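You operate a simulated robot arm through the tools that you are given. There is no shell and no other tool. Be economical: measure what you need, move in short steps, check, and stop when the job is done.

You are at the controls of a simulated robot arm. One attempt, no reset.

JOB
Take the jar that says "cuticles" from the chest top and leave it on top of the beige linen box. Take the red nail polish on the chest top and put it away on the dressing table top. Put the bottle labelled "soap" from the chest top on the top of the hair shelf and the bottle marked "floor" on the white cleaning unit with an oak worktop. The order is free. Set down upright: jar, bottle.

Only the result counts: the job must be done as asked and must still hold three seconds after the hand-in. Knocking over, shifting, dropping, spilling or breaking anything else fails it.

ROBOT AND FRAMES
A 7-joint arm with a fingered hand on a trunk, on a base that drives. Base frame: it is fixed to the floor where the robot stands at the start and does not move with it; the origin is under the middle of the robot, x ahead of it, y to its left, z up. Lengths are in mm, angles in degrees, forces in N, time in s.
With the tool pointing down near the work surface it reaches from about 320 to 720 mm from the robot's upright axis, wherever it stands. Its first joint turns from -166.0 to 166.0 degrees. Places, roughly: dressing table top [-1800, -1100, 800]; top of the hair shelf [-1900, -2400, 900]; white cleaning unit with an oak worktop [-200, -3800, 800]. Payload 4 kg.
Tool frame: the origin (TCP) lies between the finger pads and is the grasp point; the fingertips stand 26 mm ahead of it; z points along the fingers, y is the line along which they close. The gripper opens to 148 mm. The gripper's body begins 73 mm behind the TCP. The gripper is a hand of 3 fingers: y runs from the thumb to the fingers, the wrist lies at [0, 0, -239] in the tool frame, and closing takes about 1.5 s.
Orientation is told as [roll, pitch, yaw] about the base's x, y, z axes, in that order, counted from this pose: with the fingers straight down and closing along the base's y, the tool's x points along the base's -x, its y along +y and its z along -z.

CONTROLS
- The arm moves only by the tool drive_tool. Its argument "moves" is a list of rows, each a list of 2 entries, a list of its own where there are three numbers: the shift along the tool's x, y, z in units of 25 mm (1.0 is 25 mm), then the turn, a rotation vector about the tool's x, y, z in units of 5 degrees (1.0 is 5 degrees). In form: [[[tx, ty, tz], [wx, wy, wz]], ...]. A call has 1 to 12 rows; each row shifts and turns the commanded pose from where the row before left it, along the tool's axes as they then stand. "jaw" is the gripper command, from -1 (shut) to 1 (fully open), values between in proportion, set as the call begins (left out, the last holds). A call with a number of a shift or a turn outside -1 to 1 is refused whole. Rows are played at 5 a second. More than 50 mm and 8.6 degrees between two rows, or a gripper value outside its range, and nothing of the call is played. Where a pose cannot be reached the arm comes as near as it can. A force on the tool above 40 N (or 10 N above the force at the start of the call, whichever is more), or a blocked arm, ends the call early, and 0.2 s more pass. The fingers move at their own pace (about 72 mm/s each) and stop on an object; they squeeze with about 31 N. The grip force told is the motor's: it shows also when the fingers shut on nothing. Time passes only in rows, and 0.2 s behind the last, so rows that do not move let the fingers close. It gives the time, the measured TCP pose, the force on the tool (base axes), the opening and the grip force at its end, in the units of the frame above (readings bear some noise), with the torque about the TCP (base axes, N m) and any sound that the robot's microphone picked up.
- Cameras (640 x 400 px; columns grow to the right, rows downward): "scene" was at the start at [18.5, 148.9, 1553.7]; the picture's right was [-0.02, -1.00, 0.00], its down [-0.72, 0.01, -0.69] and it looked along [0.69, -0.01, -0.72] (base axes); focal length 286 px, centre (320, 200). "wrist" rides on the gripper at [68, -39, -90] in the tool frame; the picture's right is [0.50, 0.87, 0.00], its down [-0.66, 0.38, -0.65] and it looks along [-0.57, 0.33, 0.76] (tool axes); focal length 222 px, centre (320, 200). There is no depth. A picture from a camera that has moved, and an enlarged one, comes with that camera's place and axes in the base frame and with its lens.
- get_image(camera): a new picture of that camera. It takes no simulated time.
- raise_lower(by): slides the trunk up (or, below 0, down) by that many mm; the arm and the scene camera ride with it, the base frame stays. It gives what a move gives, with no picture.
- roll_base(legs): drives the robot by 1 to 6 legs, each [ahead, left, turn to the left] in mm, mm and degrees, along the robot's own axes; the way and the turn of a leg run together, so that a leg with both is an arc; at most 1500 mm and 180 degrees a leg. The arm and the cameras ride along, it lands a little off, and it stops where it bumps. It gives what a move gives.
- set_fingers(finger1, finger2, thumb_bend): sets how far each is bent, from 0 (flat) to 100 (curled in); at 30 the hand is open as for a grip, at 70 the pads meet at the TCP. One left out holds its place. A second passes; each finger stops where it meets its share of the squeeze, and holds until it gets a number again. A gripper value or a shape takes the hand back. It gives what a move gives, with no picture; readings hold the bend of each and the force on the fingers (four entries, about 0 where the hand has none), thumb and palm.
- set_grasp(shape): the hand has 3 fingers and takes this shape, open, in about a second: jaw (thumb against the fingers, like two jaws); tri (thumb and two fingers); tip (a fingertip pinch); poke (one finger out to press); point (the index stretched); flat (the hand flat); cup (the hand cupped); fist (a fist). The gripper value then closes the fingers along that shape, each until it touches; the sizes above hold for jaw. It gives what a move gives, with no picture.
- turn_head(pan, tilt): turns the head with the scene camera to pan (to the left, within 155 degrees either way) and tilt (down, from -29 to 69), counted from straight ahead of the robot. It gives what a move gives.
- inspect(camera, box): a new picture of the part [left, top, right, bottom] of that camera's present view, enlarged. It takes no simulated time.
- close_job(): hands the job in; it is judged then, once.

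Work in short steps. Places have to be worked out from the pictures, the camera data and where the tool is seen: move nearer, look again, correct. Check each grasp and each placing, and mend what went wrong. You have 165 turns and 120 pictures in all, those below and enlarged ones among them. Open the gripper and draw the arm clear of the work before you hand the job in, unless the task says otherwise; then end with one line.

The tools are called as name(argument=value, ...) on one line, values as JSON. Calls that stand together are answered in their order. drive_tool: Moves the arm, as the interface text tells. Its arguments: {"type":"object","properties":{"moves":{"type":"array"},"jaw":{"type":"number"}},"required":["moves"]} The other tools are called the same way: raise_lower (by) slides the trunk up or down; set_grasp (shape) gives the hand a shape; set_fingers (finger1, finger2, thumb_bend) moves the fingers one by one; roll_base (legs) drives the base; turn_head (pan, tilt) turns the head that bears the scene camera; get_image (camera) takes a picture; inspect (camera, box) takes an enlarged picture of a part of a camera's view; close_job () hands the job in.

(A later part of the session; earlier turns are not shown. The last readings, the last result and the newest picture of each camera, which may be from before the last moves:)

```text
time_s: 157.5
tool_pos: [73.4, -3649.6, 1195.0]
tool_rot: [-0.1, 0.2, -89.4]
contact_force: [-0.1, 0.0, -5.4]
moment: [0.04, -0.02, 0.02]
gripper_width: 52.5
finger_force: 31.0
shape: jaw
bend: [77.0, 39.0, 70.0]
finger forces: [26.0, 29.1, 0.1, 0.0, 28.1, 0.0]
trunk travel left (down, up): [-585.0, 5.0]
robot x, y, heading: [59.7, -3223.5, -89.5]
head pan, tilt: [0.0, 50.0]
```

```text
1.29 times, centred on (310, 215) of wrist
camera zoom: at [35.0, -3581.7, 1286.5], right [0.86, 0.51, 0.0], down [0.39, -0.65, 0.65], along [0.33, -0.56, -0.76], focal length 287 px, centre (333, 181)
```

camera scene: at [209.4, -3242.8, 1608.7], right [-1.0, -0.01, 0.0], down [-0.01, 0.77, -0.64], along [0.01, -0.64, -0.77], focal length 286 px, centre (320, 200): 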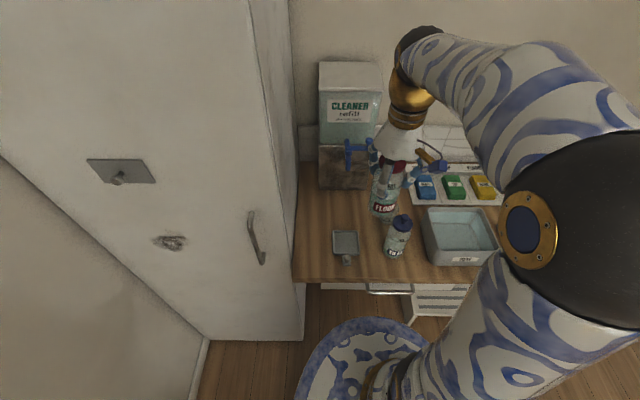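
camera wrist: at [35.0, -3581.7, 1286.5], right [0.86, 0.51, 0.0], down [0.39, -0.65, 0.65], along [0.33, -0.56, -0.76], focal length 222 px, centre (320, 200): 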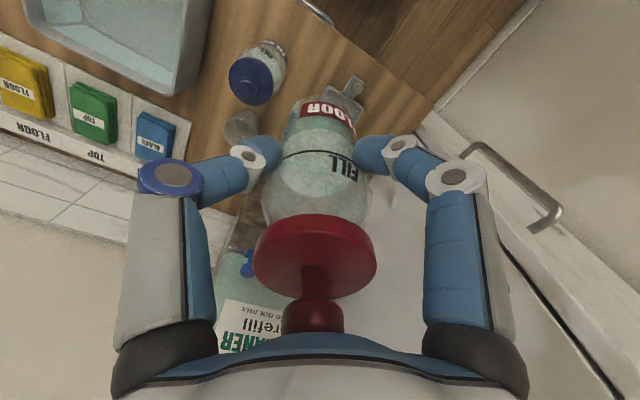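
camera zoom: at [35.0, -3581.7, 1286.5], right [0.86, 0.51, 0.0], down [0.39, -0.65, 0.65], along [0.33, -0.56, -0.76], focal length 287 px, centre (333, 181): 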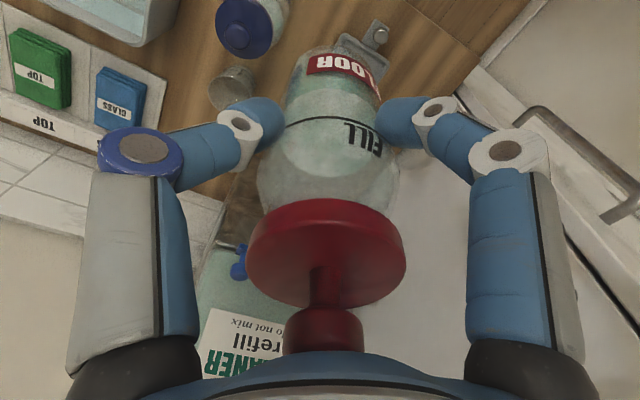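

The spigot sticks out far, so I choose the front spot (≈(71,-3650)) between scoop and TILES bottle — just below the hand now. I turn the hand 30° so a finger gap faces the TILES bottle, and lower part-way.

drive_tool(moves=[[[0, 0, 0], [0, 0, 1]], [[0, 0, 0], [0, 0, 1]], [[0, 0, 0], [0, 0, 1]], [[0, 0, 0], [0, 0, 1]], [[0, 0, 0], [0, 0, 1]], [[0, 0, 0], [0, 0, 1]], [[0, 0, 1], [0, 0, 0]], [[0, 0, 1], [0, 0, 0]], [[0, 0, 1], [0, 0, 0]], [[0, 0, 1], [0, 0, 0]], [[0, 0, 0], [0, 0, 0]]])

get_image(camera="wrist")

inspect(camera="scene", box=[310, 150, 450, 300])

```text
time_s: 159.9
tool_pos: [71.7, -3647.2, 1094.9]
tool_rot: [0.0, 0.1, -119.4]
contact_force: [0.0, 0.3, -4.9]
moment: [0.03, 0.03, 0.01]
gripper_width: 52.5
finger_force: 30.4
shape: jaw
bend: [77.0, 39.0, 70.0]
finger forces: [25.9, 28.5, 0.0, 0.0, 28.1, 0.0]
trunk travel left (down, up): [-585.0, 5.0]
robot x, y, heading: [60.2, -3225.2, -89.3]
head pan, tilt: [0.0, 50.0]
```

```text
53 pictures are left
camera wrist: at [71.7, -3568.3, 1187.4], right [1.0, 0.01, 0.0], down [0.01, -0.76, 0.65], along [0.01, -0.65, -0.76], focal length 222 px, centre (320, 200)
```

wrist: 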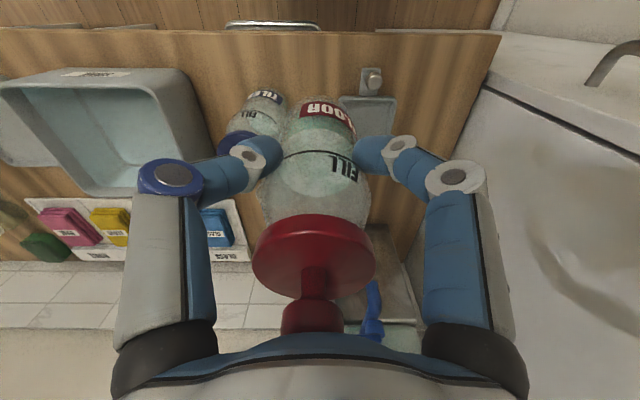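

```text
2.67 times, centred on (380, 225) of scene
camera zoom: at [209.4, -3241.3, 1608.7], right [-1.0, -0.01, 0.0], down [-0.01, 0.77, -0.64], along [0.01, -0.64, -0.77], focal length 764 px, centre (160, 133)
```

zoom: 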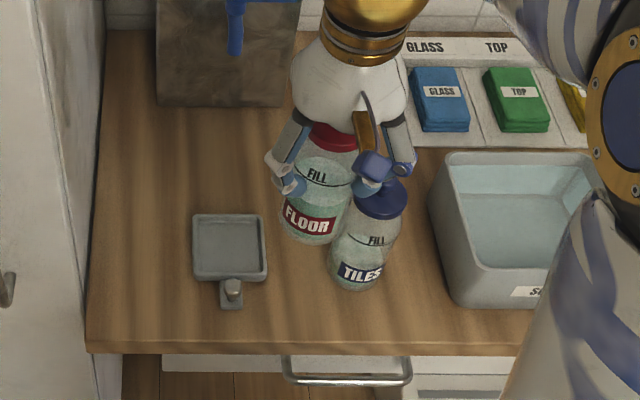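

TILES bottle ≈(-8,-3665), scoop corner ≈(93,-3675), front edge ≈-3590; best centre ≈(67,-3638). Adjust and lower to ≈975.

drive_tool(moves=[[[0.22, -0.35, 0], [0, 0, 0]], [[0, 0, 1], [0, 0, 0]], [[0, 0, 1], [0, 0, 0]], [[0, 0, 1], [0, 0, 0]], [[0, 0, 1], [0, 0, 0]], [[0, 0, 0.8], [0, 0, 0]], [[0, 0, 0], [0, 0, 0]]])

get_image(camera="wrist")

inspect(camera="scene", box=[310, 150, 450, 300])

```text
time_s: 161.5
tool_pos: [69.0, -3636.9, 975.1]
tool_rot: [-0.1, 0.1, -119.4]
contact_force: [0.0, -0.1, -3.4]
moment: [0.06, 0.01, -0.02]
gripper_width: 52.6
finger_force: 31.0
shape: jaw
bend: [77.0, 39.0, 70.0]
finger forces: [25.9, 28.3, 0.0, 0.0, 28.2, 0.0]
trunk travel left (down, up): [-585.0, 5.0]
robot x, y, heading: [60.9, -3223.9, -89.6]
head pan, tilt: [0.0, 50.0]
```

```text
51 pictures are left
camera wrist: at [68.6, -3558.6, 1066.8], right [1.0, 0.01, 0.0], down [0.01, -0.76, 0.65], along [0.01, -0.65, -0.76], focal length 222 px, centre (320, 200)
```

wrist: 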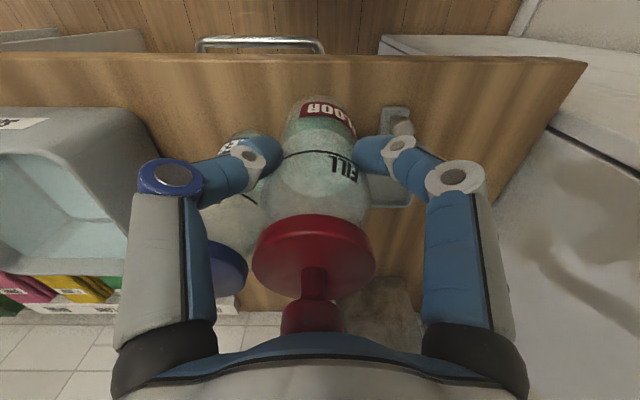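

```text
2.67 times, centred on (380, 225) of scene
camera zoom: at [209.4, -3241.4, 1608.7], right [-1.0, -0.01, 0.0], down [-0.01, 0.77, -0.64], along [0.01, -0.64, -0.77], focal length 764 px, centre (160, 133)
```

zoom: 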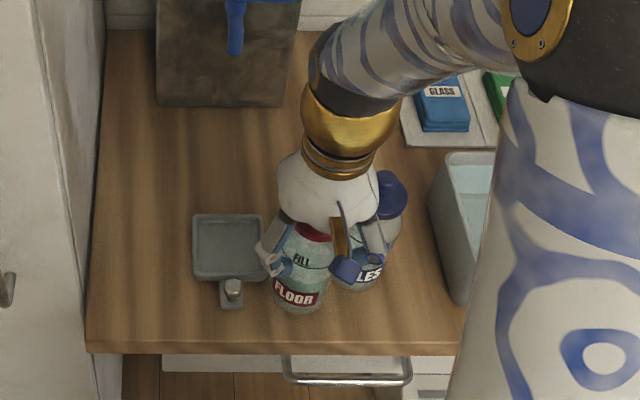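

Clear on all sides. Lower 35 mm and then in small steps until contact.

drive_tool(moves=[[[0, 0, 0.7], [0, 0, 0]], [[0, 0, 0.5], [0, 0, 0]], [[0, 0, 0.1], [0, 0, 0]], [[0, 0, 0.1], [0, 0, 0]], [[0, 0, 0], [0, 0, 0]]])

inspect(camera="scene", box=[310, 150, 450, 300])

```text
time_s: 162.1
tool_pos: [68.5, -3638.4, 954.9]
tool_rot: [0.0, -0.4, -119.5]
contact_force: [1.1, 9.3, 35.6]
moment: [0.13, 0.21, -0.12]
gripper_width: 54.8
finger_force: 31.4
shape: jaw
bend: [78.0, 78.0, 71.0]
finger forces: [33.0, 31.0, 0.0, 0.0, 37.2, 0.1]
trunk travel left (down, up): [-585.0, 5.0]
robot x, y, heading: [60.8, -3225.9, -89.2]
head pan, tilt: [0.0, 50.0]
stopped in row 2: the force on the tool passed its limit (the readings are from after the stop); the commanded pose is now the measured one
```

```text
2.67 times, centred on (380, 225) of scene
camera zoom: at [209.5, -3238.0, 1609.6], right [-1.0, -0.01, 0.0], down [-0.01, 0.76, -0.64], along [0.01, -0.64, -0.76], focal length 764 px, centre (160, 133)
```

zoom: 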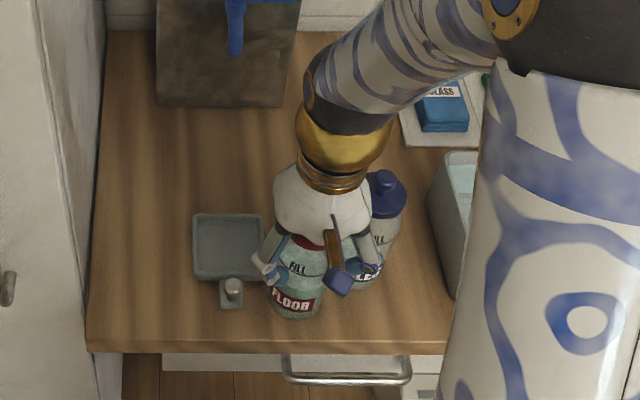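

Contact at 955 (surface ≈850). Ease up 1 mm, then check the force before release.

drive_tool(moves=[[[0, 0, -0.06], [0, 0, 0]], [[0, 0, 0], [0, 0, 0]]])

inspect(camera="wrist", box=[190, 50, 450, 250])

```text
time_s: 162.7
tool_pos: [67.7, -3638.7, 952.9]
tool_rot: [0.1, -0.3, -119.4]
contact_force: [1.6, 5.0, 33.9]
moment: [0.02, 0.16, -0.07]
gripper_width: 54.7
finger_force: 31.0
shape: jaw
bend: [78.0, 78.0, 71.0]
finger forces: [32.5, 32.2, 0.0, 0.0, 35.4, 0.1]
trunk travel left (down, up): [-585.0, 5.0]
robot x, y, heading: [61.8, -3223.9, -89.1]
head pan, tilt: [0.0, 50.0]
```

```text
2.00 times, centred on (320, 150) of wrist
camera zoom: at [69.1, -3559.3, 1044.2], right [1.0, 0.01, 0.0], down [0.01, -0.75, 0.66], along [0.01, -0.66, -0.75], focal length 444 px, centre (320, 300)
```

zoom: 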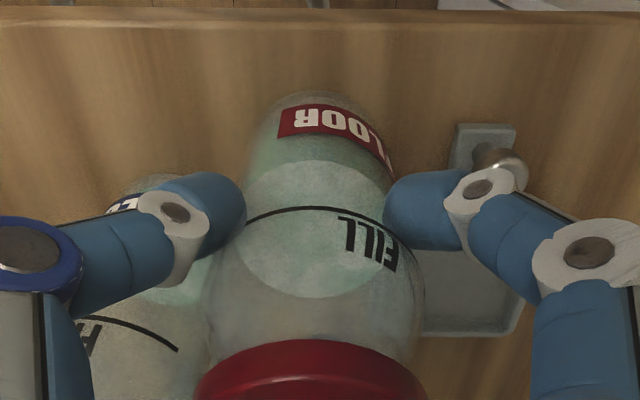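

Still pressing; I must be sure it isn't sitting on the scoop rim. Enlarge the scene strongly at the base.

inspect(camera="scene", box=[340, 215, 410, 275])

```text
6.67 times, centred on (375, 245) of scene
camera zoom: at [209.7, -3238.0, 1608.9], right [-1.0, -0.01, 0.0], down [-0.01, 0.76, -0.64], along [0.01, -0.64, -0.76], focal length 1909 px, centre (-47, -100)
```

zoom: 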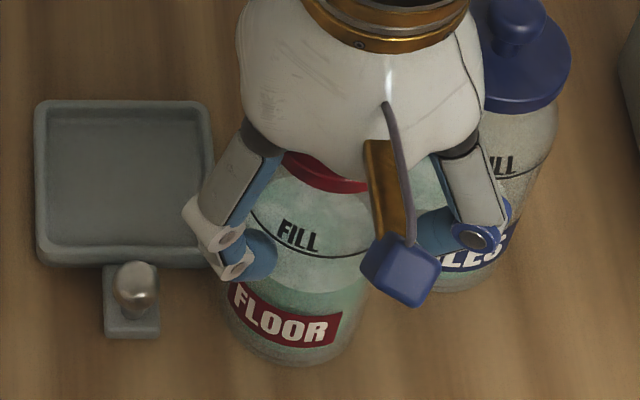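

The base stands clearly between scoop and TILES bottle on the wood. Release with a modest opening.

drive_tool(moves=[[[0, 0, 0], [0, 0, 0]], [[0, 0, 0], [0, 0, 0]], [[0, 0, 0], [0, 0, 0]], [[0, 0, 0], [0, 0, 0]]], jaw=0.15)

get_image(camera="wrist")

inspect(camera="scene", box=[340, 215, 410, 275])

```text
time_s: 163.7
tool_pos: [69.5, -3640.6, 952.3]
tool_rot: [0.0, -0.2, -119.4]
contact_force: [-0.6, 1.4, -0.1]
moment: [0.04, 0.0, 0.0]
gripper_width: 84.8
finger_force: 0.1
shape: jaw
bend: [33.0, 33.0, 70.0]
finger forces: [0.1, 0.0, 0.0, 0.0, 0.1, 0.0]
trunk travel left (down, up): [-585.0, 5.0]
robot x, y, heading: [57.6, -3226.4, -89.5]
head pan, tilt: [0.0, 50.0]
```

```text
46 pictures are left
camera wrist: at [68.9, -3560.9, 1043.0], right [1.0, 0.01, 0.0], down [0.01, -0.75, 0.66], along [0.01, -0.66, -0.75], focal length 222 px, centre (320, 200)
```

wrist: 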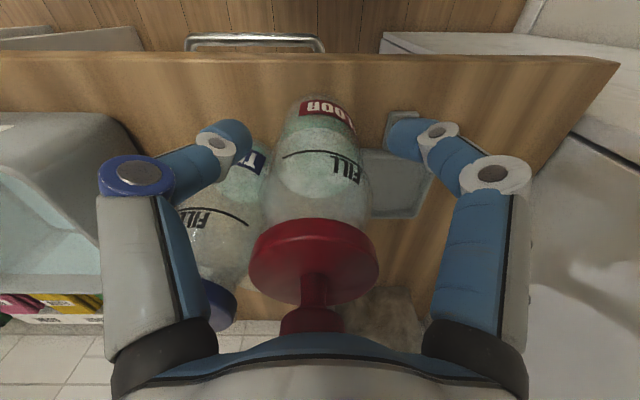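

```text
6.67 times, centred on (375, 245) of scene
camera zoom: at [209.4, -3241.1, 1608.7], right [-1.0, -0.01, 0.0], down [-0.01, 0.77, -0.64], along [0.01, -0.64, -0.77], focal length 1909 px, centre (-47, -100)
```

zoom: 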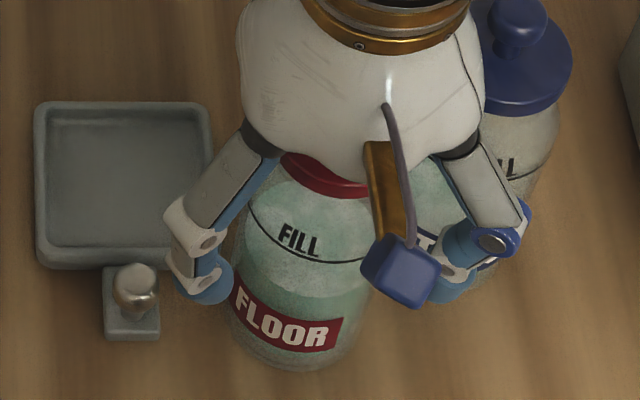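

Standing free. Rise straight up.

drive_tool(moves=[[[0, 0, -0.5], [0, 0, 0]], [[0, 0, -1], [0, 0, 0]], [[0, 0, -1], [0, 0, 0]], [[0, 0, -1], [0, 0, 0]], [[0, 0, -1], [0, 0, 0]], [[0, 0, -1], [0, 0, 0]], [[0, 0, -1], [0, 0, 0]], [[0, 0, -1], [0, 0, 0]], [[0, 0, -1], [0, 0, 0]], [[0, 0, -1], [0, 0, 0]]])

get_image(camera="scene")

```text
time_s: 165.9
tool_pos: [68.7, -3636.9, 1191.7]
tool_rot: [0.1, -0.3, -119.6]
contact_force: [-0.6, 0.3, -0.6]
moment: [-0.03, 0.0, 0.01]
gripper_width: 84.6
finger_force: 0.0
shape: jaw
bend: [33.0, 33.0, 70.0]
finger forces: [0.1, 0.0, 0.1, 0.0, 0.0, 0.1]
trunk travel left (down, up): [-585.0, 5.0]
robot x, y, heading: [60.7, -3226.3, -89.6]
head pan, tilt: [0.0, 50.0]
```

```text
44 pictures are left
camera scene: at [209.4, -3240.9, 1608.7], right [-1.0, -0.01, 0.0], down [-0.01, 0.77, -0.64], along [0.01, -0.64, -0.77], focal length 286 px, centre (320, 200)
```

scene: 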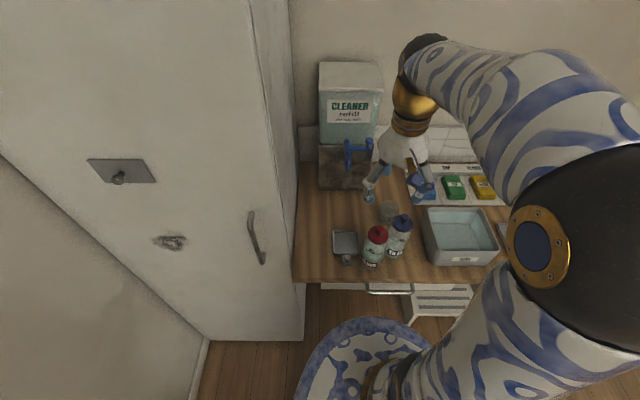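

Floor bottle placed. Straighten the hand and return to the chest for the polish.

drive_tool(moves=[[[0, 0, 0], [0, 0, -1]], [[0, 0, 0], [0, 0, -1]], [[0, 0, 0], [0, 0, -1]], [[0, 0, 0], [0, 0, -1]], [[0, 0, 0], [0, 0, -1]], [[0, 0, 0], [0, 0, -1]]])

roll_base(legs=[[-500, 0, 0], [0, -850, -0.4], [-1500, 0, 0], [-1200, 0, 0], [0, 0, 90]])

turn_head(pan=0, tilt=46)

```text
time_s: 167.3
tool_pos: [68.7, -3637.5, 1191.0]
tool_rot: [-0.1, -0.3, -89.4]
contact_force: [0.4, -0.1, -0.2]
moment: [0.02, 0.02, 0.0]
gripper_width: 84.9
finger_force: 0.0
shape: jaw
bend: [33.0, 33.0, 70.0]
finger forces: [0.0, 0.1, 0.0, 0.0, 0.0, 0.0]
trunk travel left (down, up): [-585.0, 5.0]
robot x, y, heading: [57.3, -3227.7, -89.8]
head pan, tilt: [0.0, 50.0]
```

```text
time_s: 191.0
tool_pos: [-437.0, -4.4, 1190.3]
tool_rot: [0.0, -0.3, 1.1]
contact_force: [0.8, -0.1, -0.9]
moment: [-0.02, 0.0, 0.0]
gripper_width: 84.6
finger_force: 0.1
shape: jaw
bend: [33.0, 33.0, 70.0]
finger forces: [0.1, 0.0, 0.0, 0.0, 0.0, 0.1]
trunk travel left (down, up): [-585.0, 5.0]
robot x, y, heading: [-851.5, -17.3, 1.1]
head pan, tilt: [0.0, 50.0]
```

```text
time_s: 191.7
tool_pos: [-436.8, -4.9, 1190.4]
tool_rot: [-0.1, -0.4, 1.0]
contact_force: [-0.3, -0.8, 0.7]
moment: [-0.04, -0.02, -0.02]
gripper_width: 84.8
finger_force: 0.1
shape: jaw
bend: [33.0, 33.0, 70.0]
finger forces: [0.0, 0.0, 0.0, 0.0, 0.0, 0.0]
trunk travel left (down, up): [-585.0, 5.0]
robot x, y, heading: [-852.6, -16.3, 0.8]
head pan, tilt: [0.0, 46.0]
```

Drive back up to the chest and look at the polish.

roll_base(legs=[[0, 0, -0.9], [860, 10, 0]])

inspect(camera="scene", box=[300, 170, 420, 260])

get_image(camera="wrist")

```text
time_s: 196.6
tool_pos: [420.5, -1.0, 1189.5]
tool_rot: [-0.2, -0.3, 0.0]
contact_force: [0.4, 0.3, 0.0]
moment: [-0.04, 0.01, 0.02]
gripper_width: 84.5
finger_force: 0.1
shape: jaw
bend: [33.0, 33.0, 70.0]
finger forces: [0.1, 0.0, 0.0, 0.0, 0.1, 0.0]
trunk travel left (down, up): [-585.0, 5.0]
robot x, y, heading: [5.1, -10.2, -0.0]
head pan, tilt: [0.0, 46.0]
```

```text
4.44 times, centred on (360, 215) of scene
camera zoom: at [26.8, 145.1, 1614.2], right [0.0, -1.0, 0.0], down [-0.72, 0.0, -0.69], along [0.69, 0.0, -0.72], focal length 1272 px, centre (142, 133)
```

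zoom: 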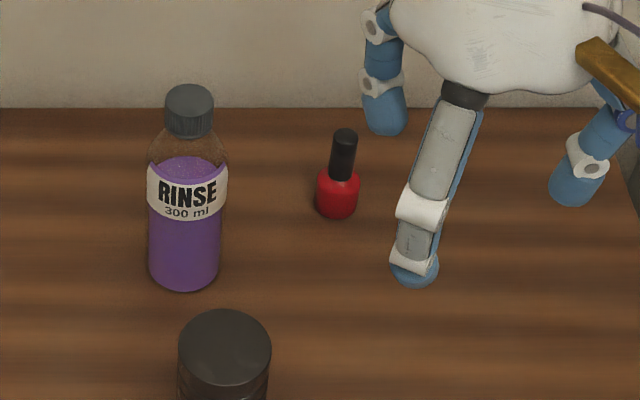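

```text
42 pictures are left
camera wrist: at [354.5, -39.2, 1281.4], right [-0.5, 0.87, 0.0], down [0.65, 0.38, 0.66], along [0.57, 0.33, -0.75], focal length 222 px, centre (320, 200)
```

wrist: 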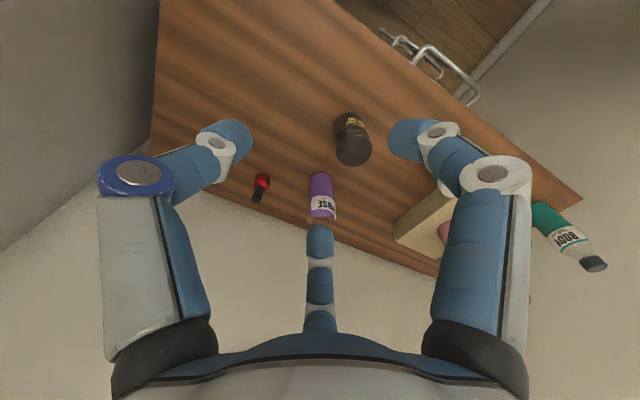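

Polish at ≈(669,-6): body Ø33 up to z≈900, cap to ≈940. Move above it at z≈1075.

drive_tool(moves=[[[-0.98, -0.02, 0], [0, 0, 0]], [[-0.98, -0.02, 0], [0, 0, 0]], [[-0.98, -0.02, 0], [0, 0, 0]], [[-0.98, -0.02, 0.5], [0, 0, 0]], [[-0.98, -0.02, 0.5], [0, 0, 0]], [[-0.98, -0.02, 0.5], [0, 0, 0]], [[-0.98, -0.02, 0.5], [0, 0, 0]], [[-0.98, -0.02, 0.8], [0, 0, 0]], [[-0.98, -0.02, 0.8], [0, 0, 0]], [[-0.98, -0.02, 0.8], [0, 0, 0]], [[0, 0, 0], [0, 0, 0]]], jaw=0.0)

get_image(camera="wrist")

inspect(camera="scene", box=[300, 130, 440, 260])

```text
time_s: 199.0
tool_pos: [667.9, -7.7, 1081.2]
tool_rot: [-0.1, -0.4, 0.0]
contact_force: [-0.2, -0.1, -0.2]
moment: [-0.01, 0.0, 0.01]
gripper_width: 74.4
finger_force: 0.0
shape: jaw
bend: [36.0, 36.0, 70.0]
finger forces: [0.0, 0.0, 0.0, 0.0, 0.0, 0.0]
trunk travel left (down, up): [-585.0, 5.0]
robot x, y, heading: [8.8, -3.4, 0.1]
head pan, tilt: [0.0, 46.0]
```

```text
41 pictures are left
camera wrist: at [601.4, -46.2, 1172.2], right [-0.5, 0.87, 0.0], down [0.65, 0.38, 0.66], along [0.57, 0.33, -0.75], focal length 222 px, centre (320, 200)
```

wrist: 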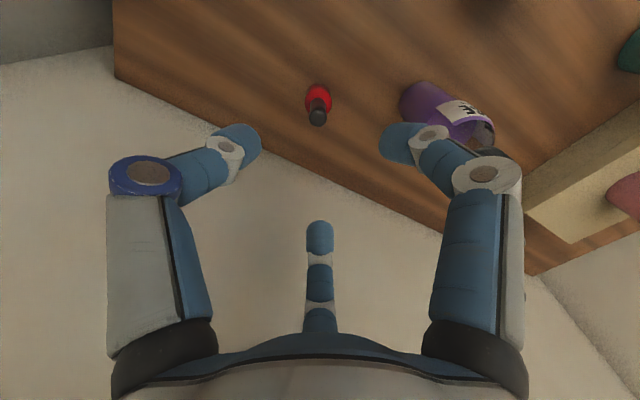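

```text
3.08 times, centred on (370, 195) of scene
camera zoom: at [26.5, 145.1, 1614.3], right [0.0, -1.0, 0.0], down [-0.72, 0.0, -0.69], along [0.69, 0.0, -0.72], focal length 881 px, centre (166, 215)
```

zoom: 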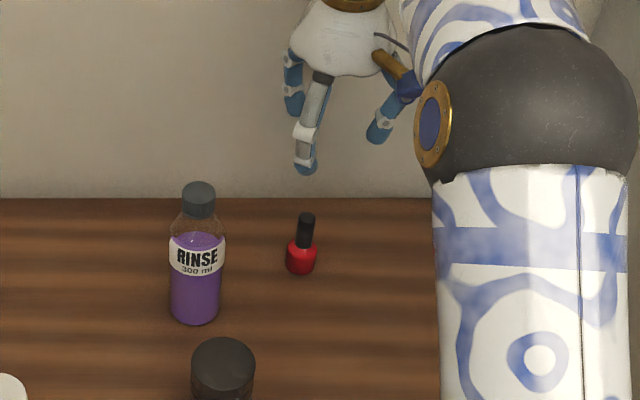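

Polish axis ≈(673,-6). Descend to z≈925 and check centring.

drive_tool(moves=[[[-0.2, 0.06, 1], [0, 0, 0]], [[0, 0, 1], [0, 0, 0]], [[0, 0, 1], [0, 0, 0]], [[0, 0, 1], [0, 0, 0]], [[0, 0, 1], [0, 0, 0]], [[0, 0, 1], [0, 0, 0]], [[0, 0, 0.2], [0, 0, 0]], [[0, 0, 0], [0, 0, 0]]])

get_image(camera="wrist")

inspect(camera="scene", box=[300, 150, 420, 260])

```text
time_s: 200.8
tool_pos: [672.0, -4.9, 927.0]
tool_rot: [-0.1, -0.3, -0.1]
contact_force: [0.7, -0.5, 0.6]
moment: [0.0, 0.0, -0.01]
gripper_width: 74.5
finger_force: 0.1
shape: jaw
bend: [36.0, 36.0, 70.0]
finger forces: [0.0, 0.1, 0.0, 0.0, 0.1, 0.0]
trunk travel left (down, up): [-585.0, 5.0]
robot x, y, heading: [6.4, -5.3, -0.2]
head pan, tilt: [0.0, 46.0]
```

```text
39 pictures are left
camera wrist: at [605.7, -44.3, 1017.8], right [-0.5, 0.87, 0.0], down [0.65, 0.38, 0.66], along [0.57, 0.33, -0.75], focal length 222 px, centre (320, 200)
```

wrist: 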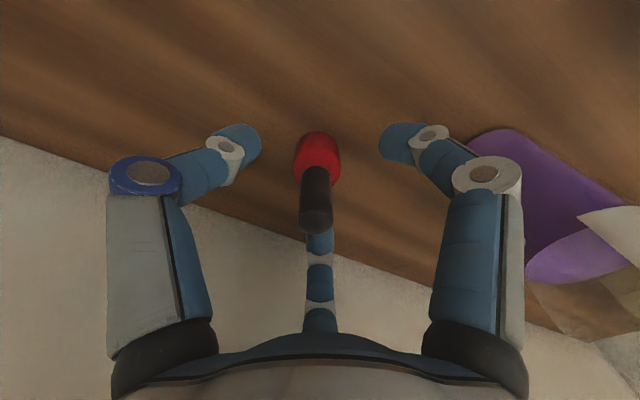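

```text
3.64 times, centred on (360, 205) of scene
camera zoom: at [26.6, 145.1, 1614.2], right [0.0, -1.0, 0.0], down [-0.72, 0.0, -0.69], along [0.69, 0.0, -0.72], focal length 1041 px, centre (174, 182)
```

zoom: 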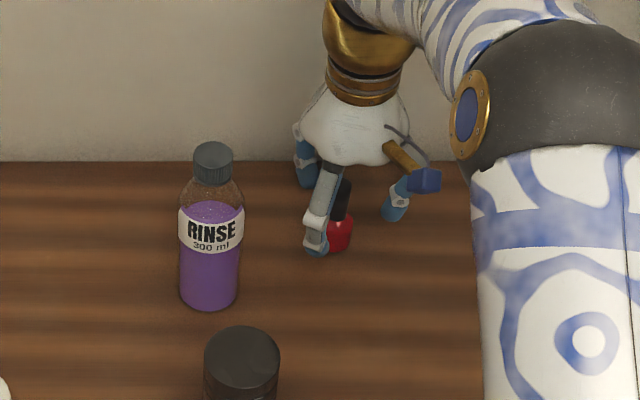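

Well centred. Lower 29 mm to z≈898 and close.

drive_tool(moves=[[[0, 0, 0.6], [0, 0, 0]], [[0, 0, 0.56], [0, 0, 0]], [[0, 0, 0], [0, 0, 0]]])

drive_tool(moves=[[[0, 0, 0], [0, 0, 0]], [[0, 0, 0], [0, 0, 0]], [[0, 0, 0], [0, 0, 0]], [[0, 0, 0], [0, 0, 0]], [[0, 0, 0], [0, 0, 0]], [[0, 0, 0], [0, 0, 0]], [[0, 0, 0], [0, 0, 0]]], jaw=-1)

get_image(camera="wrist")

```text
time_s: 201.6
tool_pos: [674.3, -5.0, 896.6]
tool_rot: [-0.1, -0.2, 0.1]
contact_force: [0.4, -0.4, -0.8]
moment: [0.02, 0.03, 0.03]
gripper_width: 74.6
finger_force: 0.1
shape: jaw
bend: [36.0, 36.0, 70.0]
finger forces: [0.1, 0.0, 0.0, 0.0, 0.0, 0.0]
trunk travel left (down, up): [-585.0, 5.0]
robot x, y, heading: [5.8, -1.2, 0.0]
head pan, tilt: [0.0, 46.0]
```

```text
time_s: 203.2
tool_pos: [672.9, -5.5, 896.8]
tool_rot: [-0.1, -0.3, 0.0]
contact_force: [0.4, -0.3, 1.1]
moment: [0.03, -0.02, 0.0]
gripper_width: 27.6
finger_force: 30.5
shape: jaw
bend: [75.0, 76.0, 70.0]
finger forces: [27.6, 27.8, 0.0, 0.0, 28.1, 0.0]
trunk travel left (down, up): [-585.0, 5.0]
robot x, y, heading: [7.2, -3.4, -0.0]
head pan, tilt: [0.0, 46.0]
```

```text
37 pictures are left
camera wrist: at [605.8, -43.6, 988.0], right [-0.5, 0.87, 0.0], down [0.65, 0.38, 0.66], along [0.57, 0.33, -0.75], focal length 222 px, centre (320, 200)
```

wrist: 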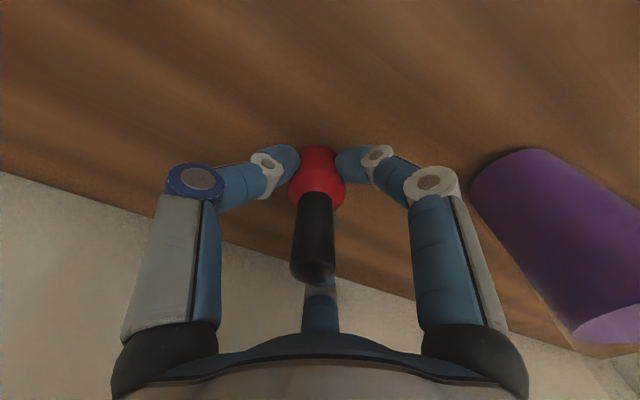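

Polish is gripped by its body. Lift straight up and check.

drive_tool(moves=[[[0, 0, -0.4], [0, 0, 0]], [[0, 0, -0.8], [0, 0, 0]], [[0, 0, -1], [0, 0, 0]], [[0, 0, -1], [0, 0, 0]], [[0, 0, -1], [0, 0, 0]], [[0, 0, -1], [0, 0, 0]], [[0, 0, -1], [0, 0, 0]], [[0, 0, -1], [0, 0, 0]], [[0, 0, -1], [0, 0, 0]]])

drive_tool(moves=[[[1, 0, 0], [0, 0, 0]], [[1, 0, 0], [0, 0, 0]], [[1, 0, -0.5], [0, 0, 0]], [[1, 0, -0.5], [0, 0, 0]], [[1, 0, -0.5], [0, 0, 0]], [[1, 0, -0.5], [0, 0, 0]], [[1, 0, -0.5], [0, 0, 0]], [[1, 0, -0.5], [0, 0, 0]], [[1, 0, 0], [0, 0, 0]], [[1, 0, 0], [0, 0, 0]]])

get_image(camera="scene")

```text
time_s: 205.2
tool_pos: [671.3, -3.6, 1102.5]
tool_rot: [0.0, -0.2, 0.0]
contact_force: [-0.2, -0.5, -0.9]
moment: [-0.03, -0.03, 0.05]
gripper_width: 27.5
finger_force: 30.9
shape: jaw
bend: [75.0, 76.0, 70.0]
finger forces: [27.8, 28.0, 0.0, 0.1, 28.2, 0.1]
trunk travel left (down, up): [-585.0, 5.0]
robot x, y, heading: [7.5, -4.7, 0.0]
head pan, tilt: [0.0, 46.0]
```

```text
time_s: 207.4
tool_pos: [420.0, -4.0, 1175.6]
tool_rot: [-0.1, -0.3, 0.1]
contact_force: [0.1, -0.1, -0.2]
moment: [-0.03, 0.02, -0.01]
gripper_width: 27.2
finger_force: 30.8
shape: jaw
bend: [75.0, 76.0, 70.0]
finger forces: [27.7, 27.8, 0.0, 0.0, 28.1, 0.0]
trunk travel left (down, up): [-585.0, 5.0]
robot x, y, heading: [9.1, -5.3, 0.1]
head pan, tilt: [0.0, 46.0]
```

```text
36 pictures are left
camera scene: at [26.0, 145.1, 1614.3], right [0.0, -1.0, 0.0], down [-0.72, 0.0, -0.69], along [0.69, 0.0, -0.72], focal length 286 px, centre (320, 200)
```

scene: 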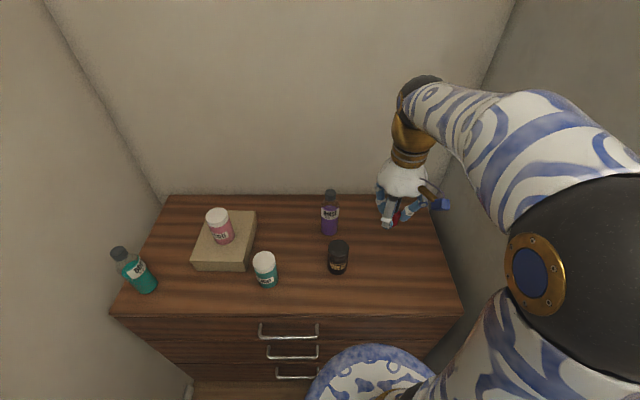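

Polish held. Drive to face the dressing table.

roll_base(legs=[[-800, 0, 0], [0, 0, -180], [0, 1250, 0]])

turn_head(pan=0, tilt=35)

get_image(camera="scene")

```text
time_s: 224.8
tool_pos: [-1189.1, -1237.3, 1175.3]
tool_rot: [-0.1, -0.3, -179.4]
contact_force: [0.1, 0.2, -1.0]
moment: [0.01, 0.0, 0.02]
gripper_width: 27.4
finger_force: 31.1
shape: jaw
bend: [75.0, 76.0, 70.0]
finger forces: [27.4, 27.8, 0.1, 0.0, 28.0, 0.0]
trunk travel left (down, up): [-585.0, 5.0]
robot x, y, heading: [-776.7, -1234.6, -179.5]
head pan, tilt: [0.0, 46.0]
```

```text
time_s: 225.5
tool_pos: [-1190.0, -1237.4, 1176.1]
tool_rot: [-0.1, -0.3, -179.4]
contact_force: [-0.3, -0.3, 0.1]
moment: [-0.01, 0.01, 0.03]
gripper_width: 27.2
finger_force: 30.7
shape: jaw
bend: [75.0, 76.0, 70.0]
finger forces: [27.2, 27.9, 0.0, 0.0, 27.9, 0.1]
trunk travel left (down, up): [-585.0, 5.0]
robot x, y, heading: [-775.5, -1231.6, -179.3]
head pan, tilt: [0.0, 35.0]
```

```text
35 pictures are left
camera scene: at [-804.9, -1384.3, 1630.4], right [-0.01, 1.0, 0.0], down [0.57, 0.01, -0.82], along [-0.82, -0.01, -0.57], focal length 286 px, centre (320, 200)
```

scene: 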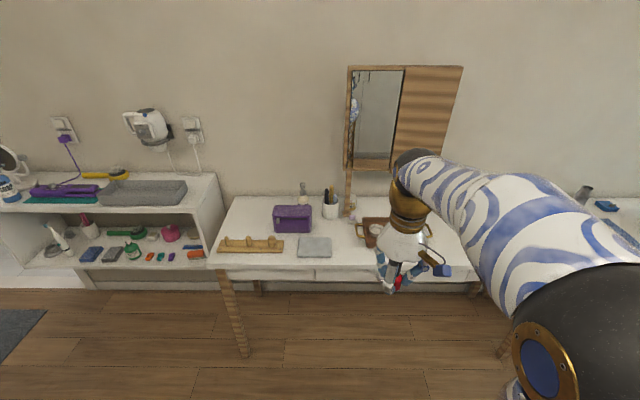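

Free space between grey book and tray around (-1680,-1282). Drive 380 mm closer and look again.

roll_base(legs=[[380, 60, -0.5]])

turn_head(pan=0, tilt=52)

get_image(camera="scene")

get_image(camera="wrist")

```text
time_s: 227.9
tool_pos: [-1567.7, -1298.3, 1176.6]
tool_rot: [0.0, -0.2, -179.6]
contact_force: [-0.3, 0.3, -0.8]
moment: [0.0, -0.02, 0.04]
gripper_width: 27.5
finger_force: 31.0
shape: jaw
bend: [75.0, 76.0, 70.0]
finger forces: [27.2, 27.9, 0.0, 0.0, 28.0, 0.0]
trunk travel left (down, up): [-585.0, 5.0]
robot x, y, heading: [-1155.8, -1296.8, -179.4]
head pan, tilt: [0.0, 35.0]
```

```text
time_s: 228.7
tool_pos: [-1565.9, -1298.3, 1176.3]
tool_rot: [-0.1, -0.3, -179.5]
contact_force: [0.3, 0.3, -0.8]
moment: [0.01, 0.01, -0.05]
gripper_width: 27.4
finger_force: 31.2
shape: jaw
bend: [75.0, 76.0, 70.0]
finger forces: [27.4, 27.9, 0.0, 0.0, 28.0, 0.0]
trunk travel left (down, up): [-585.0, 5.0]
robot x, y, heading: [-1151.5, -1294.6, -179.2]
head pan, tilt: [0.0, 52.0]
```

```text
34 pictures are left
camera scene: at [-1167.9, -1446.5, 1606.1], right [-0.01, 1.0, 0.0], down [0.79, 0.01, -0.62], along [-0.62, 0.0, -0.79], focal length 286 px, centre (320, 200)
```

scene: 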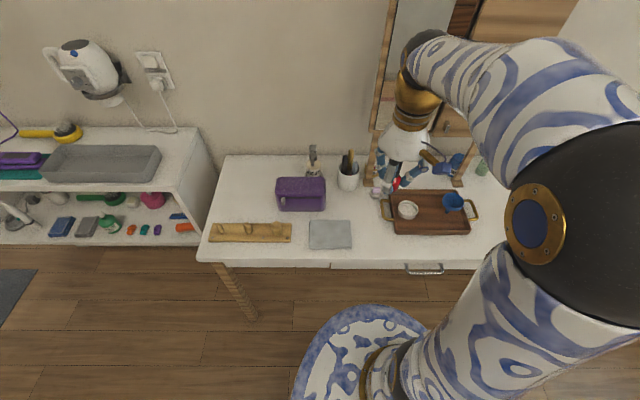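

```text
33 pictures are left
camera wrist: at [-1496.7, -1258.6, 1267.1], right [0.51, -0.86, 0.0], down [-0.65, -0.38, 0.66], along [-0.57, -0.33, -0.75], focal length 222 px, centre (320, 200)
```

wrist: 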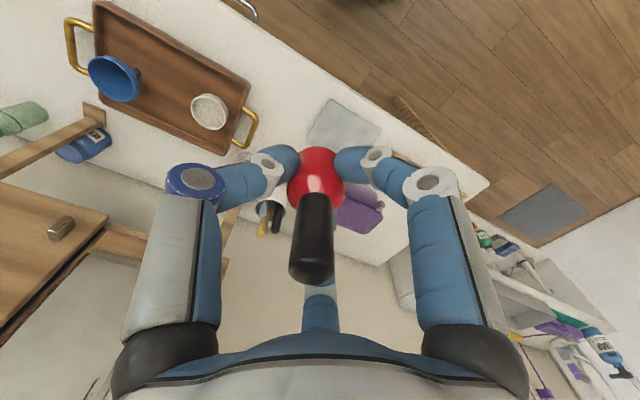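

Table surface ≈790; target ≈(-1645,-1280) between book and tray. Move there and lower part-way.

drive_tool(moves=[[[-0.79, -0.18, 0.5], [0, 0, 0]], [[-0.79, -0.18, 0.5], [0, 0, 0]], [[-0.79, -0.18, 0.5], [0, 0, 0]], [[-0.79, -0.18, 0.5], [0, 0, 0]], [[0, 0, 1], [0, 0, 0]], [[0, 0, 1], [0, 0, 0]], [[0, 0, 1], [0, 0, 0]], [[0, 0, 1], [0, 0, 0]], [[0, 0, 1], [0, 0, 0]], [[0, 0, 1], [0, 0, 0]], [[0, 0, 1], [0, 0, 0]]])

get_image(camera="scene")

get_image(camera="wrist")

```text
time_s: 231.1
tool_pos: [-1645.6, -1279.2, 950.9]
tool_rot: [-0.1, -0.3, -179.6]
contact_force: [0.2, 0.0, 0.4]
moment: [-0.01, 0.0, 0.0]
gripper_width: 27.0
finger_force: 31.6
shape: jaw
bend: [75.0, 76.0, 70.0]
finger forces: [27.4, 28.0, 0.0, 0.0, 28.0, 0.0]
trunk travel left (down, up): [-585.0, 5.0]
robot x, y, heading: [-1151.8, -1296.4, -179.7]
head pan, tilt: [0.0, 52.0]
```

```text
32 pictures are left
camera scene: at [-1168.3, -1446.4, 1606.1], right [-0.01, 1.0, 0.0], down [0.79, 0.01, -0.62], along [-0.62, 0.0, -0.79], focal length 286 px, centre (320, 200)
```

scene: 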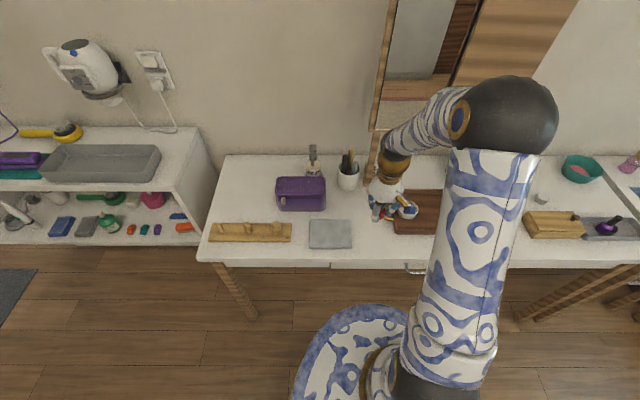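

```text
31 pictures are left
camera wrist: at [-1577.5, -1239.3, 1042.4], right [0.51, -0.86, 0.0], down [-0.65, -0.38, 0.66], along [-0.57, -0.33, -0.75], focal length 222 px, centre (320, 200)
```

wrist: 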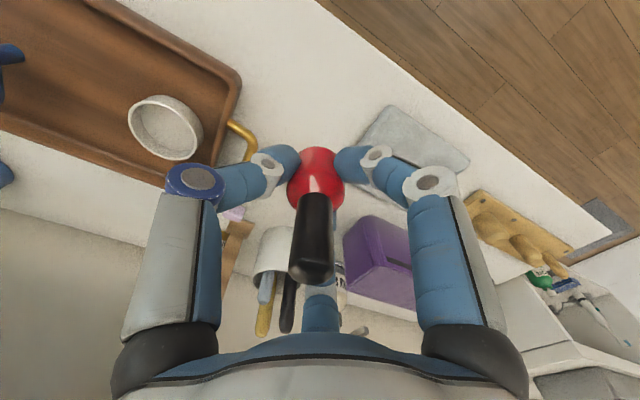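

Position fits between book and tray. Lower to ≈850, then slow steps.

drive_tool(moves=[[[0, 0, 1], [0, 0, 0]], [[0, 0, 1], [0, 0, 0]], [[0, 0, 1], [0, 0, 0]], [[0, 0, 0.8], [0, 0, 0]], [[0, 0, 0], [0, 0, 0]]])

drive_tool(moves=[[[0, 0, 0.12], [0, 0, 0]], [[0, 0, 0.12], [0, 0, 0]], [[0, 0, 0.12], [0, 0, 0]], [[0, 0, 0], [0, 0, 0]]])

get_image(camera="wrist")

```text
time_s: 232.3
tool_pos: [-1646.1, -1279.2, 855.7]
tool_rot: [-0.1, -0.3, -179.5]
contact_force: [0.0, -0.1, -1.1]
moment: [0.03, -0.01, 0.03]
gripper_width: 27.2
finger_force: 30.9
shape: jaw
bend: [75.0, 76.0, 70.0]
finger forces: [27.5, 28.0, 0.0, 0.1, 28.0, 0.0]
trunk travel left (down, up): [-585.0, 5.0]
robot x, y, heading: [-1151.4, -1295.8, -179.6]
head pan, tilt: [0.0, 52.0]
```

```text
time_s: 233.3
tool_pos: [-1645.6, -1280.7, 846.9]
tool_rot: [-0.1, -0.3, -179.5]
contact_force: [-1.1, -0.1, 0.0]
moment: [-0.02, 0.02, -0.02]
gripper_width: 26.9
finger_force: 31.0
shape: jaw
bend: [75.0, 76.0, 70.0]
finger forces: [27.4, 27.8, 0.0, 0.0, 27.9, 0.0]
trunk travel left (down, up): [-585.0, 5.0]
robot x, y, heading: [-1152.2, -1294.3, -179.8]
head pan, tilt: [0.0, 52.0]
```

```text
30 pictures are left
camera wrist: at [-1577.0, -1240.3, 938.2], right [0.51, -0.86, 0.0], down [-0.65, -0.38, 0.66], along [-0.57, -0.33, -0.75], focal length 222 px, centre (320, 200)
```

wrist: 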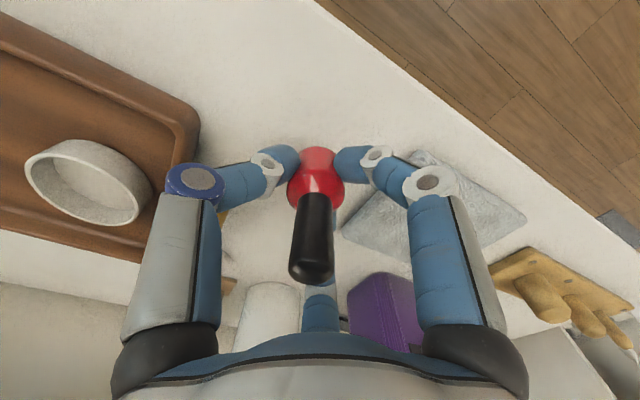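

No contact yet; continue slowly.

drive_tool(moves=[[[0, 0, 0.12], [0, 0, 0]], [[0, 0, 0.12], [0, 0, 0]], [[0, 0, 0.12], [0, 0, 0]], [[0, 0, 0], [0, 0, 0]]])

inspect(camera="scene", box=[330, 160, 430, 270])

```text
time_s: 234.3
tool_pos: [-1645.4, -1279.8, 839.1]
tool_rot: [-0.1, -0.2, -179.6]
contact_force: [-0.2, -0.2, 0.0]
moment: [0.01, 0.0, -0.02]
gripper_width: 27.2
finger_force: 31.0
shape: jaw
bend: [75.0, 76.0, 70.0]
finger forces: [27.4, 27.9, 0.1, 0.0, 28.0, 0.0]
trunk travel left (down, up): [-585.0, 5.0]
robot x, y, heading: [-1150.6, -1294.5, -179.5]
head pan, tilt: [0.0, 52.0]
```

```text
3.64 times, centred on (380, 215) of scene
camera zoom: at [-1168.0, -1446.5, 1606.1], right [-0.01, 1.0, 0.0], down [0.79, 0.01, -0.62], along [-0.62, 0.0, -0.79], focal length 1041 px, centre (102, 146)
```

zoom: 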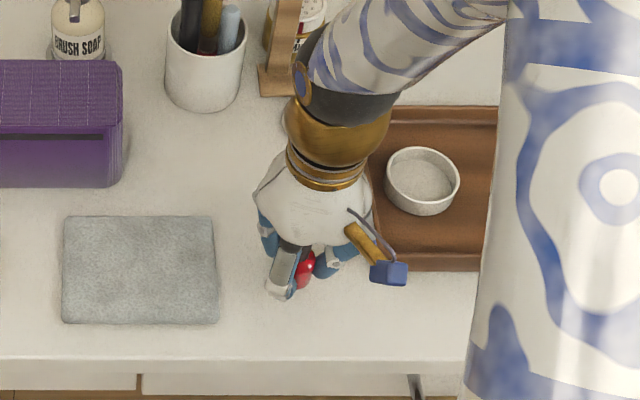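

Still no contact; continue in small steps.

drive_tool(moves=[[[0, 0, 0.12], [0, 0, 0]], [[0, 0, 0.12], [0, 0, 0]], [[0, 0, 0.1], [0, 0, 0]], [[0, 0, 0], [0, 0, 0]]])

drive_tool(moves=[[[0, 0, 0.1], [0, 0, 0]], [[0, 0, 0.1], [0, 0, 0]], [[0, 0, 0], [0, 0, 0]]])

```text
time_s: 235.3
tool_pos: [-1645.2, -1279.6, 829.9]
tool_rot: [-0.2, -0.2, -179.7]
contact_force: [0.0, 0.6, -1.4]
moment: [0.02, 0.02, 0.0]
gripper_width: 27.5
finger_force: 31.5
shape: jaw
bend: [75.0, 76.0, 70.0]
finger forces: [27.4, 27.9, 0.1, 0.0, 28.0, 0.0]
trunk travel left (down, up): [-585.0, 5.0]
robot x, y, heading: [-1153.1, -1294.5, -179.6]
head pan, tilt: [0.0, 52.0]
```

```text
time_s: 236.1
tool_pos: [-1647.5, -1281.7, 824.9]
tool_rot: [-0.1, -0.3, -179.7]
contact_force: [-0.9, 0.5, 0.1]
moment: [-0.03, -0.01, 0.01]
gripper_width: 26.9
finger_force: 31.1
shape: jaw
bend: [75.0, 76.0, 70.0]
finger forces: [27.4, 27.9, 0.0, 0.0, 28.0, 0.0]
trunk travel left (down, up): [-585.0, 5.0]
robot x, y, heading: [-1150.3, -1294.2, -179.5]
head pan, tilt: [0.0, 52.0]
```

Continue down slowly.

drive_tool(moves=[[[0, 0, 0.1], [0, 0, 0]], [[0, 0, 0.1], [0, 0, 0]], [[0, 0, 0.1], [0, 0, 0]], [[0, 0, 0], [0, 0, 0]]])

inspect(camera="wrist", box=[220, 100, 420, 300])

```text
time_s: 237.1
tool_pos: [-1646.8, -1280.0, 816.4]
tool_rot: [-0.1, -0.3, -179.6]
contact_force: [0.9, -0.1, 0.1]
moment: [-0.02, 0.0, 0.02]
gripper_width: 27.1
finger_force: 31.2
shape: jaw
bend: [75.0, 76.0, 70.0]
finger forces: [27.5, 27.8, 0.0, 0.0, 28.0, 0.1]
trunk travel left (down, up): [-585.0, 5.0]
robot x, y, heading: [-1153.8, -1294.9, -179.3]
head pan, tilt: [0.0, 52.0]
```

```text
2.00 times, centred on (320, 200) of wrist
camera zoom: at [-1578.0, -1240.6, 908.1], right [0.51, -0.86, 0.0], down [-0.65, -0.38, 0.66], along [-0.57, -0.33, -0.75], focal length 444 px, centre (320, 200)
```

zoom: 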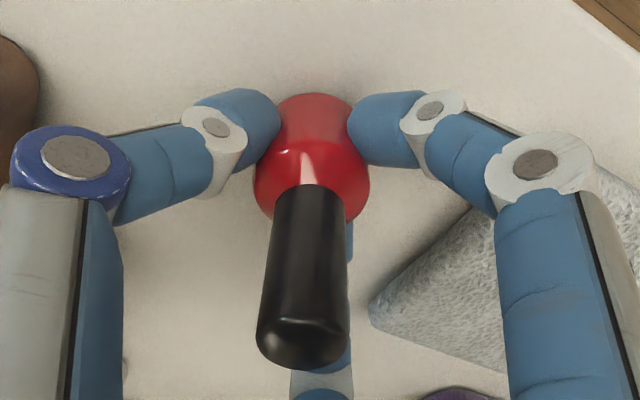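

Still free; keep lowering.

drive_tool(moves=[[[0, 0, 0.1], [0, 0, 0]], [[0, 0, 0.1], [0, 0, 0]], [[0, 0, 0.1], [0, 0, 0]], [[0, 0, 0], [0, 0, 0]]])

inspect(camera="scene", box=[340, 190, 420, 260])

```text
time_s: 238.1
tool_pos: [-1646.8, -1279.8, 813.8]
tool_rot: [-0.3, -0.8, -179.6]
contact_force: [5.7, -0.7, 28.6]
moment: [0.09, -0.07, -0.05]
gripper_width: 28.6
finger_force: 30.8
shape: jaw
bend: [75.0, 76.0, 71.0]
finger forces: [35.4, 32.8, 0.0, 0.0, 35.3, 0.1]
trunk travel left (down, up): [-585.0, 5.0]
robot x, y, heading: [-1156.1, -1295.7, -179.8]
head pan, tilt: [0.0, 52.0]
stopped in row 4: the force on the tool passed its limit (the readings are from after the stop); the commanded pose is now the measured one
```

```text
5.71 times, centred on (380, 225) of scene
camera zoom: at [-1164.6, -1446.6, 1606.2], right [-0.01, 1.0, 0.0], down [0.79, 0.01, -0.62], along [-0.62, 0.0, -0.79], focal length 1636 px, centre (-23, 57)
```

zoom: 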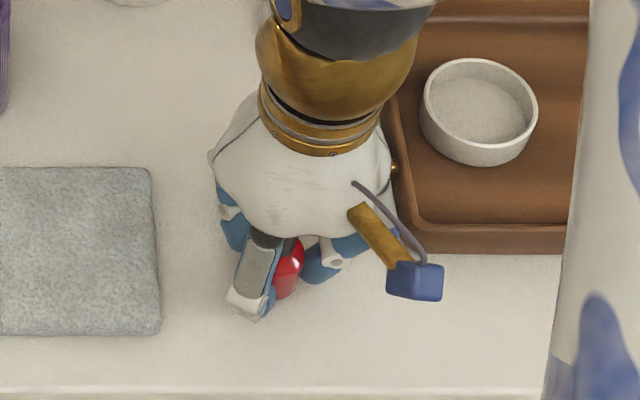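

Contact reached. Ease up 2 mm to relieve, then open slightly.

drive_tool(moves=[[[0, 0, -0.1], [0, 0, 0]], [[0, 0, 0], [0, 0, 0]]])

drive_tool(moves=[[[0, 0, 0], [0, 0, 0]], [[0, 0, 0], [0, 0, 0]], [[0, 0, 0], [0, 0, 0]], [[0, 0, 0], [0, 0, 0]]], jaw=-0.25)

get_image(camera="wrist")

```text
time_s: 238.7
tool_pos: [-1647.5, -1279.8, 814.5]
tool_rot: [0.0, -0.6, -179.7]
contact_force: [3.6, 1.5, 14.5]
moment: [0.08, -0.06, -0.01]
gripper_width: 29.1
finger_force: 31.5
shape: jaw
bend: [75.0, 76.0, 71.0]
finger forces: [33.2, 32.1, 0.1, 0.0, 34.3, 0.1]
trunk travel left (down, up): [-585.0, 5.0]
robot x, y, heading: [-1152.5, -1290.9, -179.6]
head pan, tilt: [0.0, 52.0]
```

```text
time_s: 239.7
tool_pos: [-1646.8, -1280.8, 814.8]
tool_rot: [-0.1, -0.5, -179.6]
contact_force: [-0.4, -0.4, -0.3]
moment: [0.01, -0.01, 0.01]
gripper_width: 55.2
finger_force: 0.0
shape: jaw
bend: [77.0, 77.0, 70.0]
finger forces: [0.1, 0.0, 0.0, 0.0, 0.1, 0.0]
trunk travel left (down, up): [-585.0, 5.0]
robot x, y, heading: [-1151.9, -1293.4, -179.6]
head pan, tilt: [0.0, 52.0]
```

```text
26 pictures are left
camera wrist: at [-1579.2, -1240.6, 905.0], right [0.51, -0.86, -0.01], down [-0.65, -0.38, 0.66], along [-0.57, -0.33, -0.75], focal length 222 px, centre (320, 200)
```

wrist: 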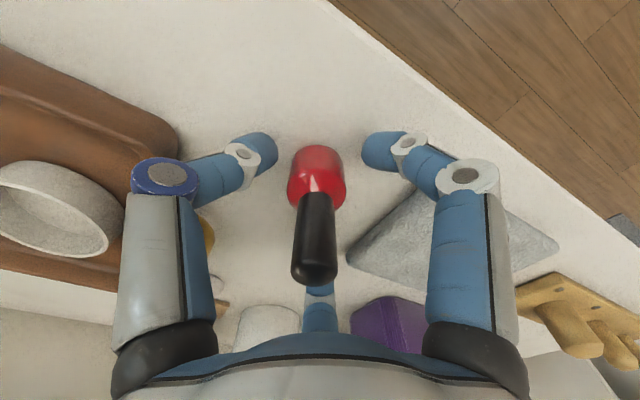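

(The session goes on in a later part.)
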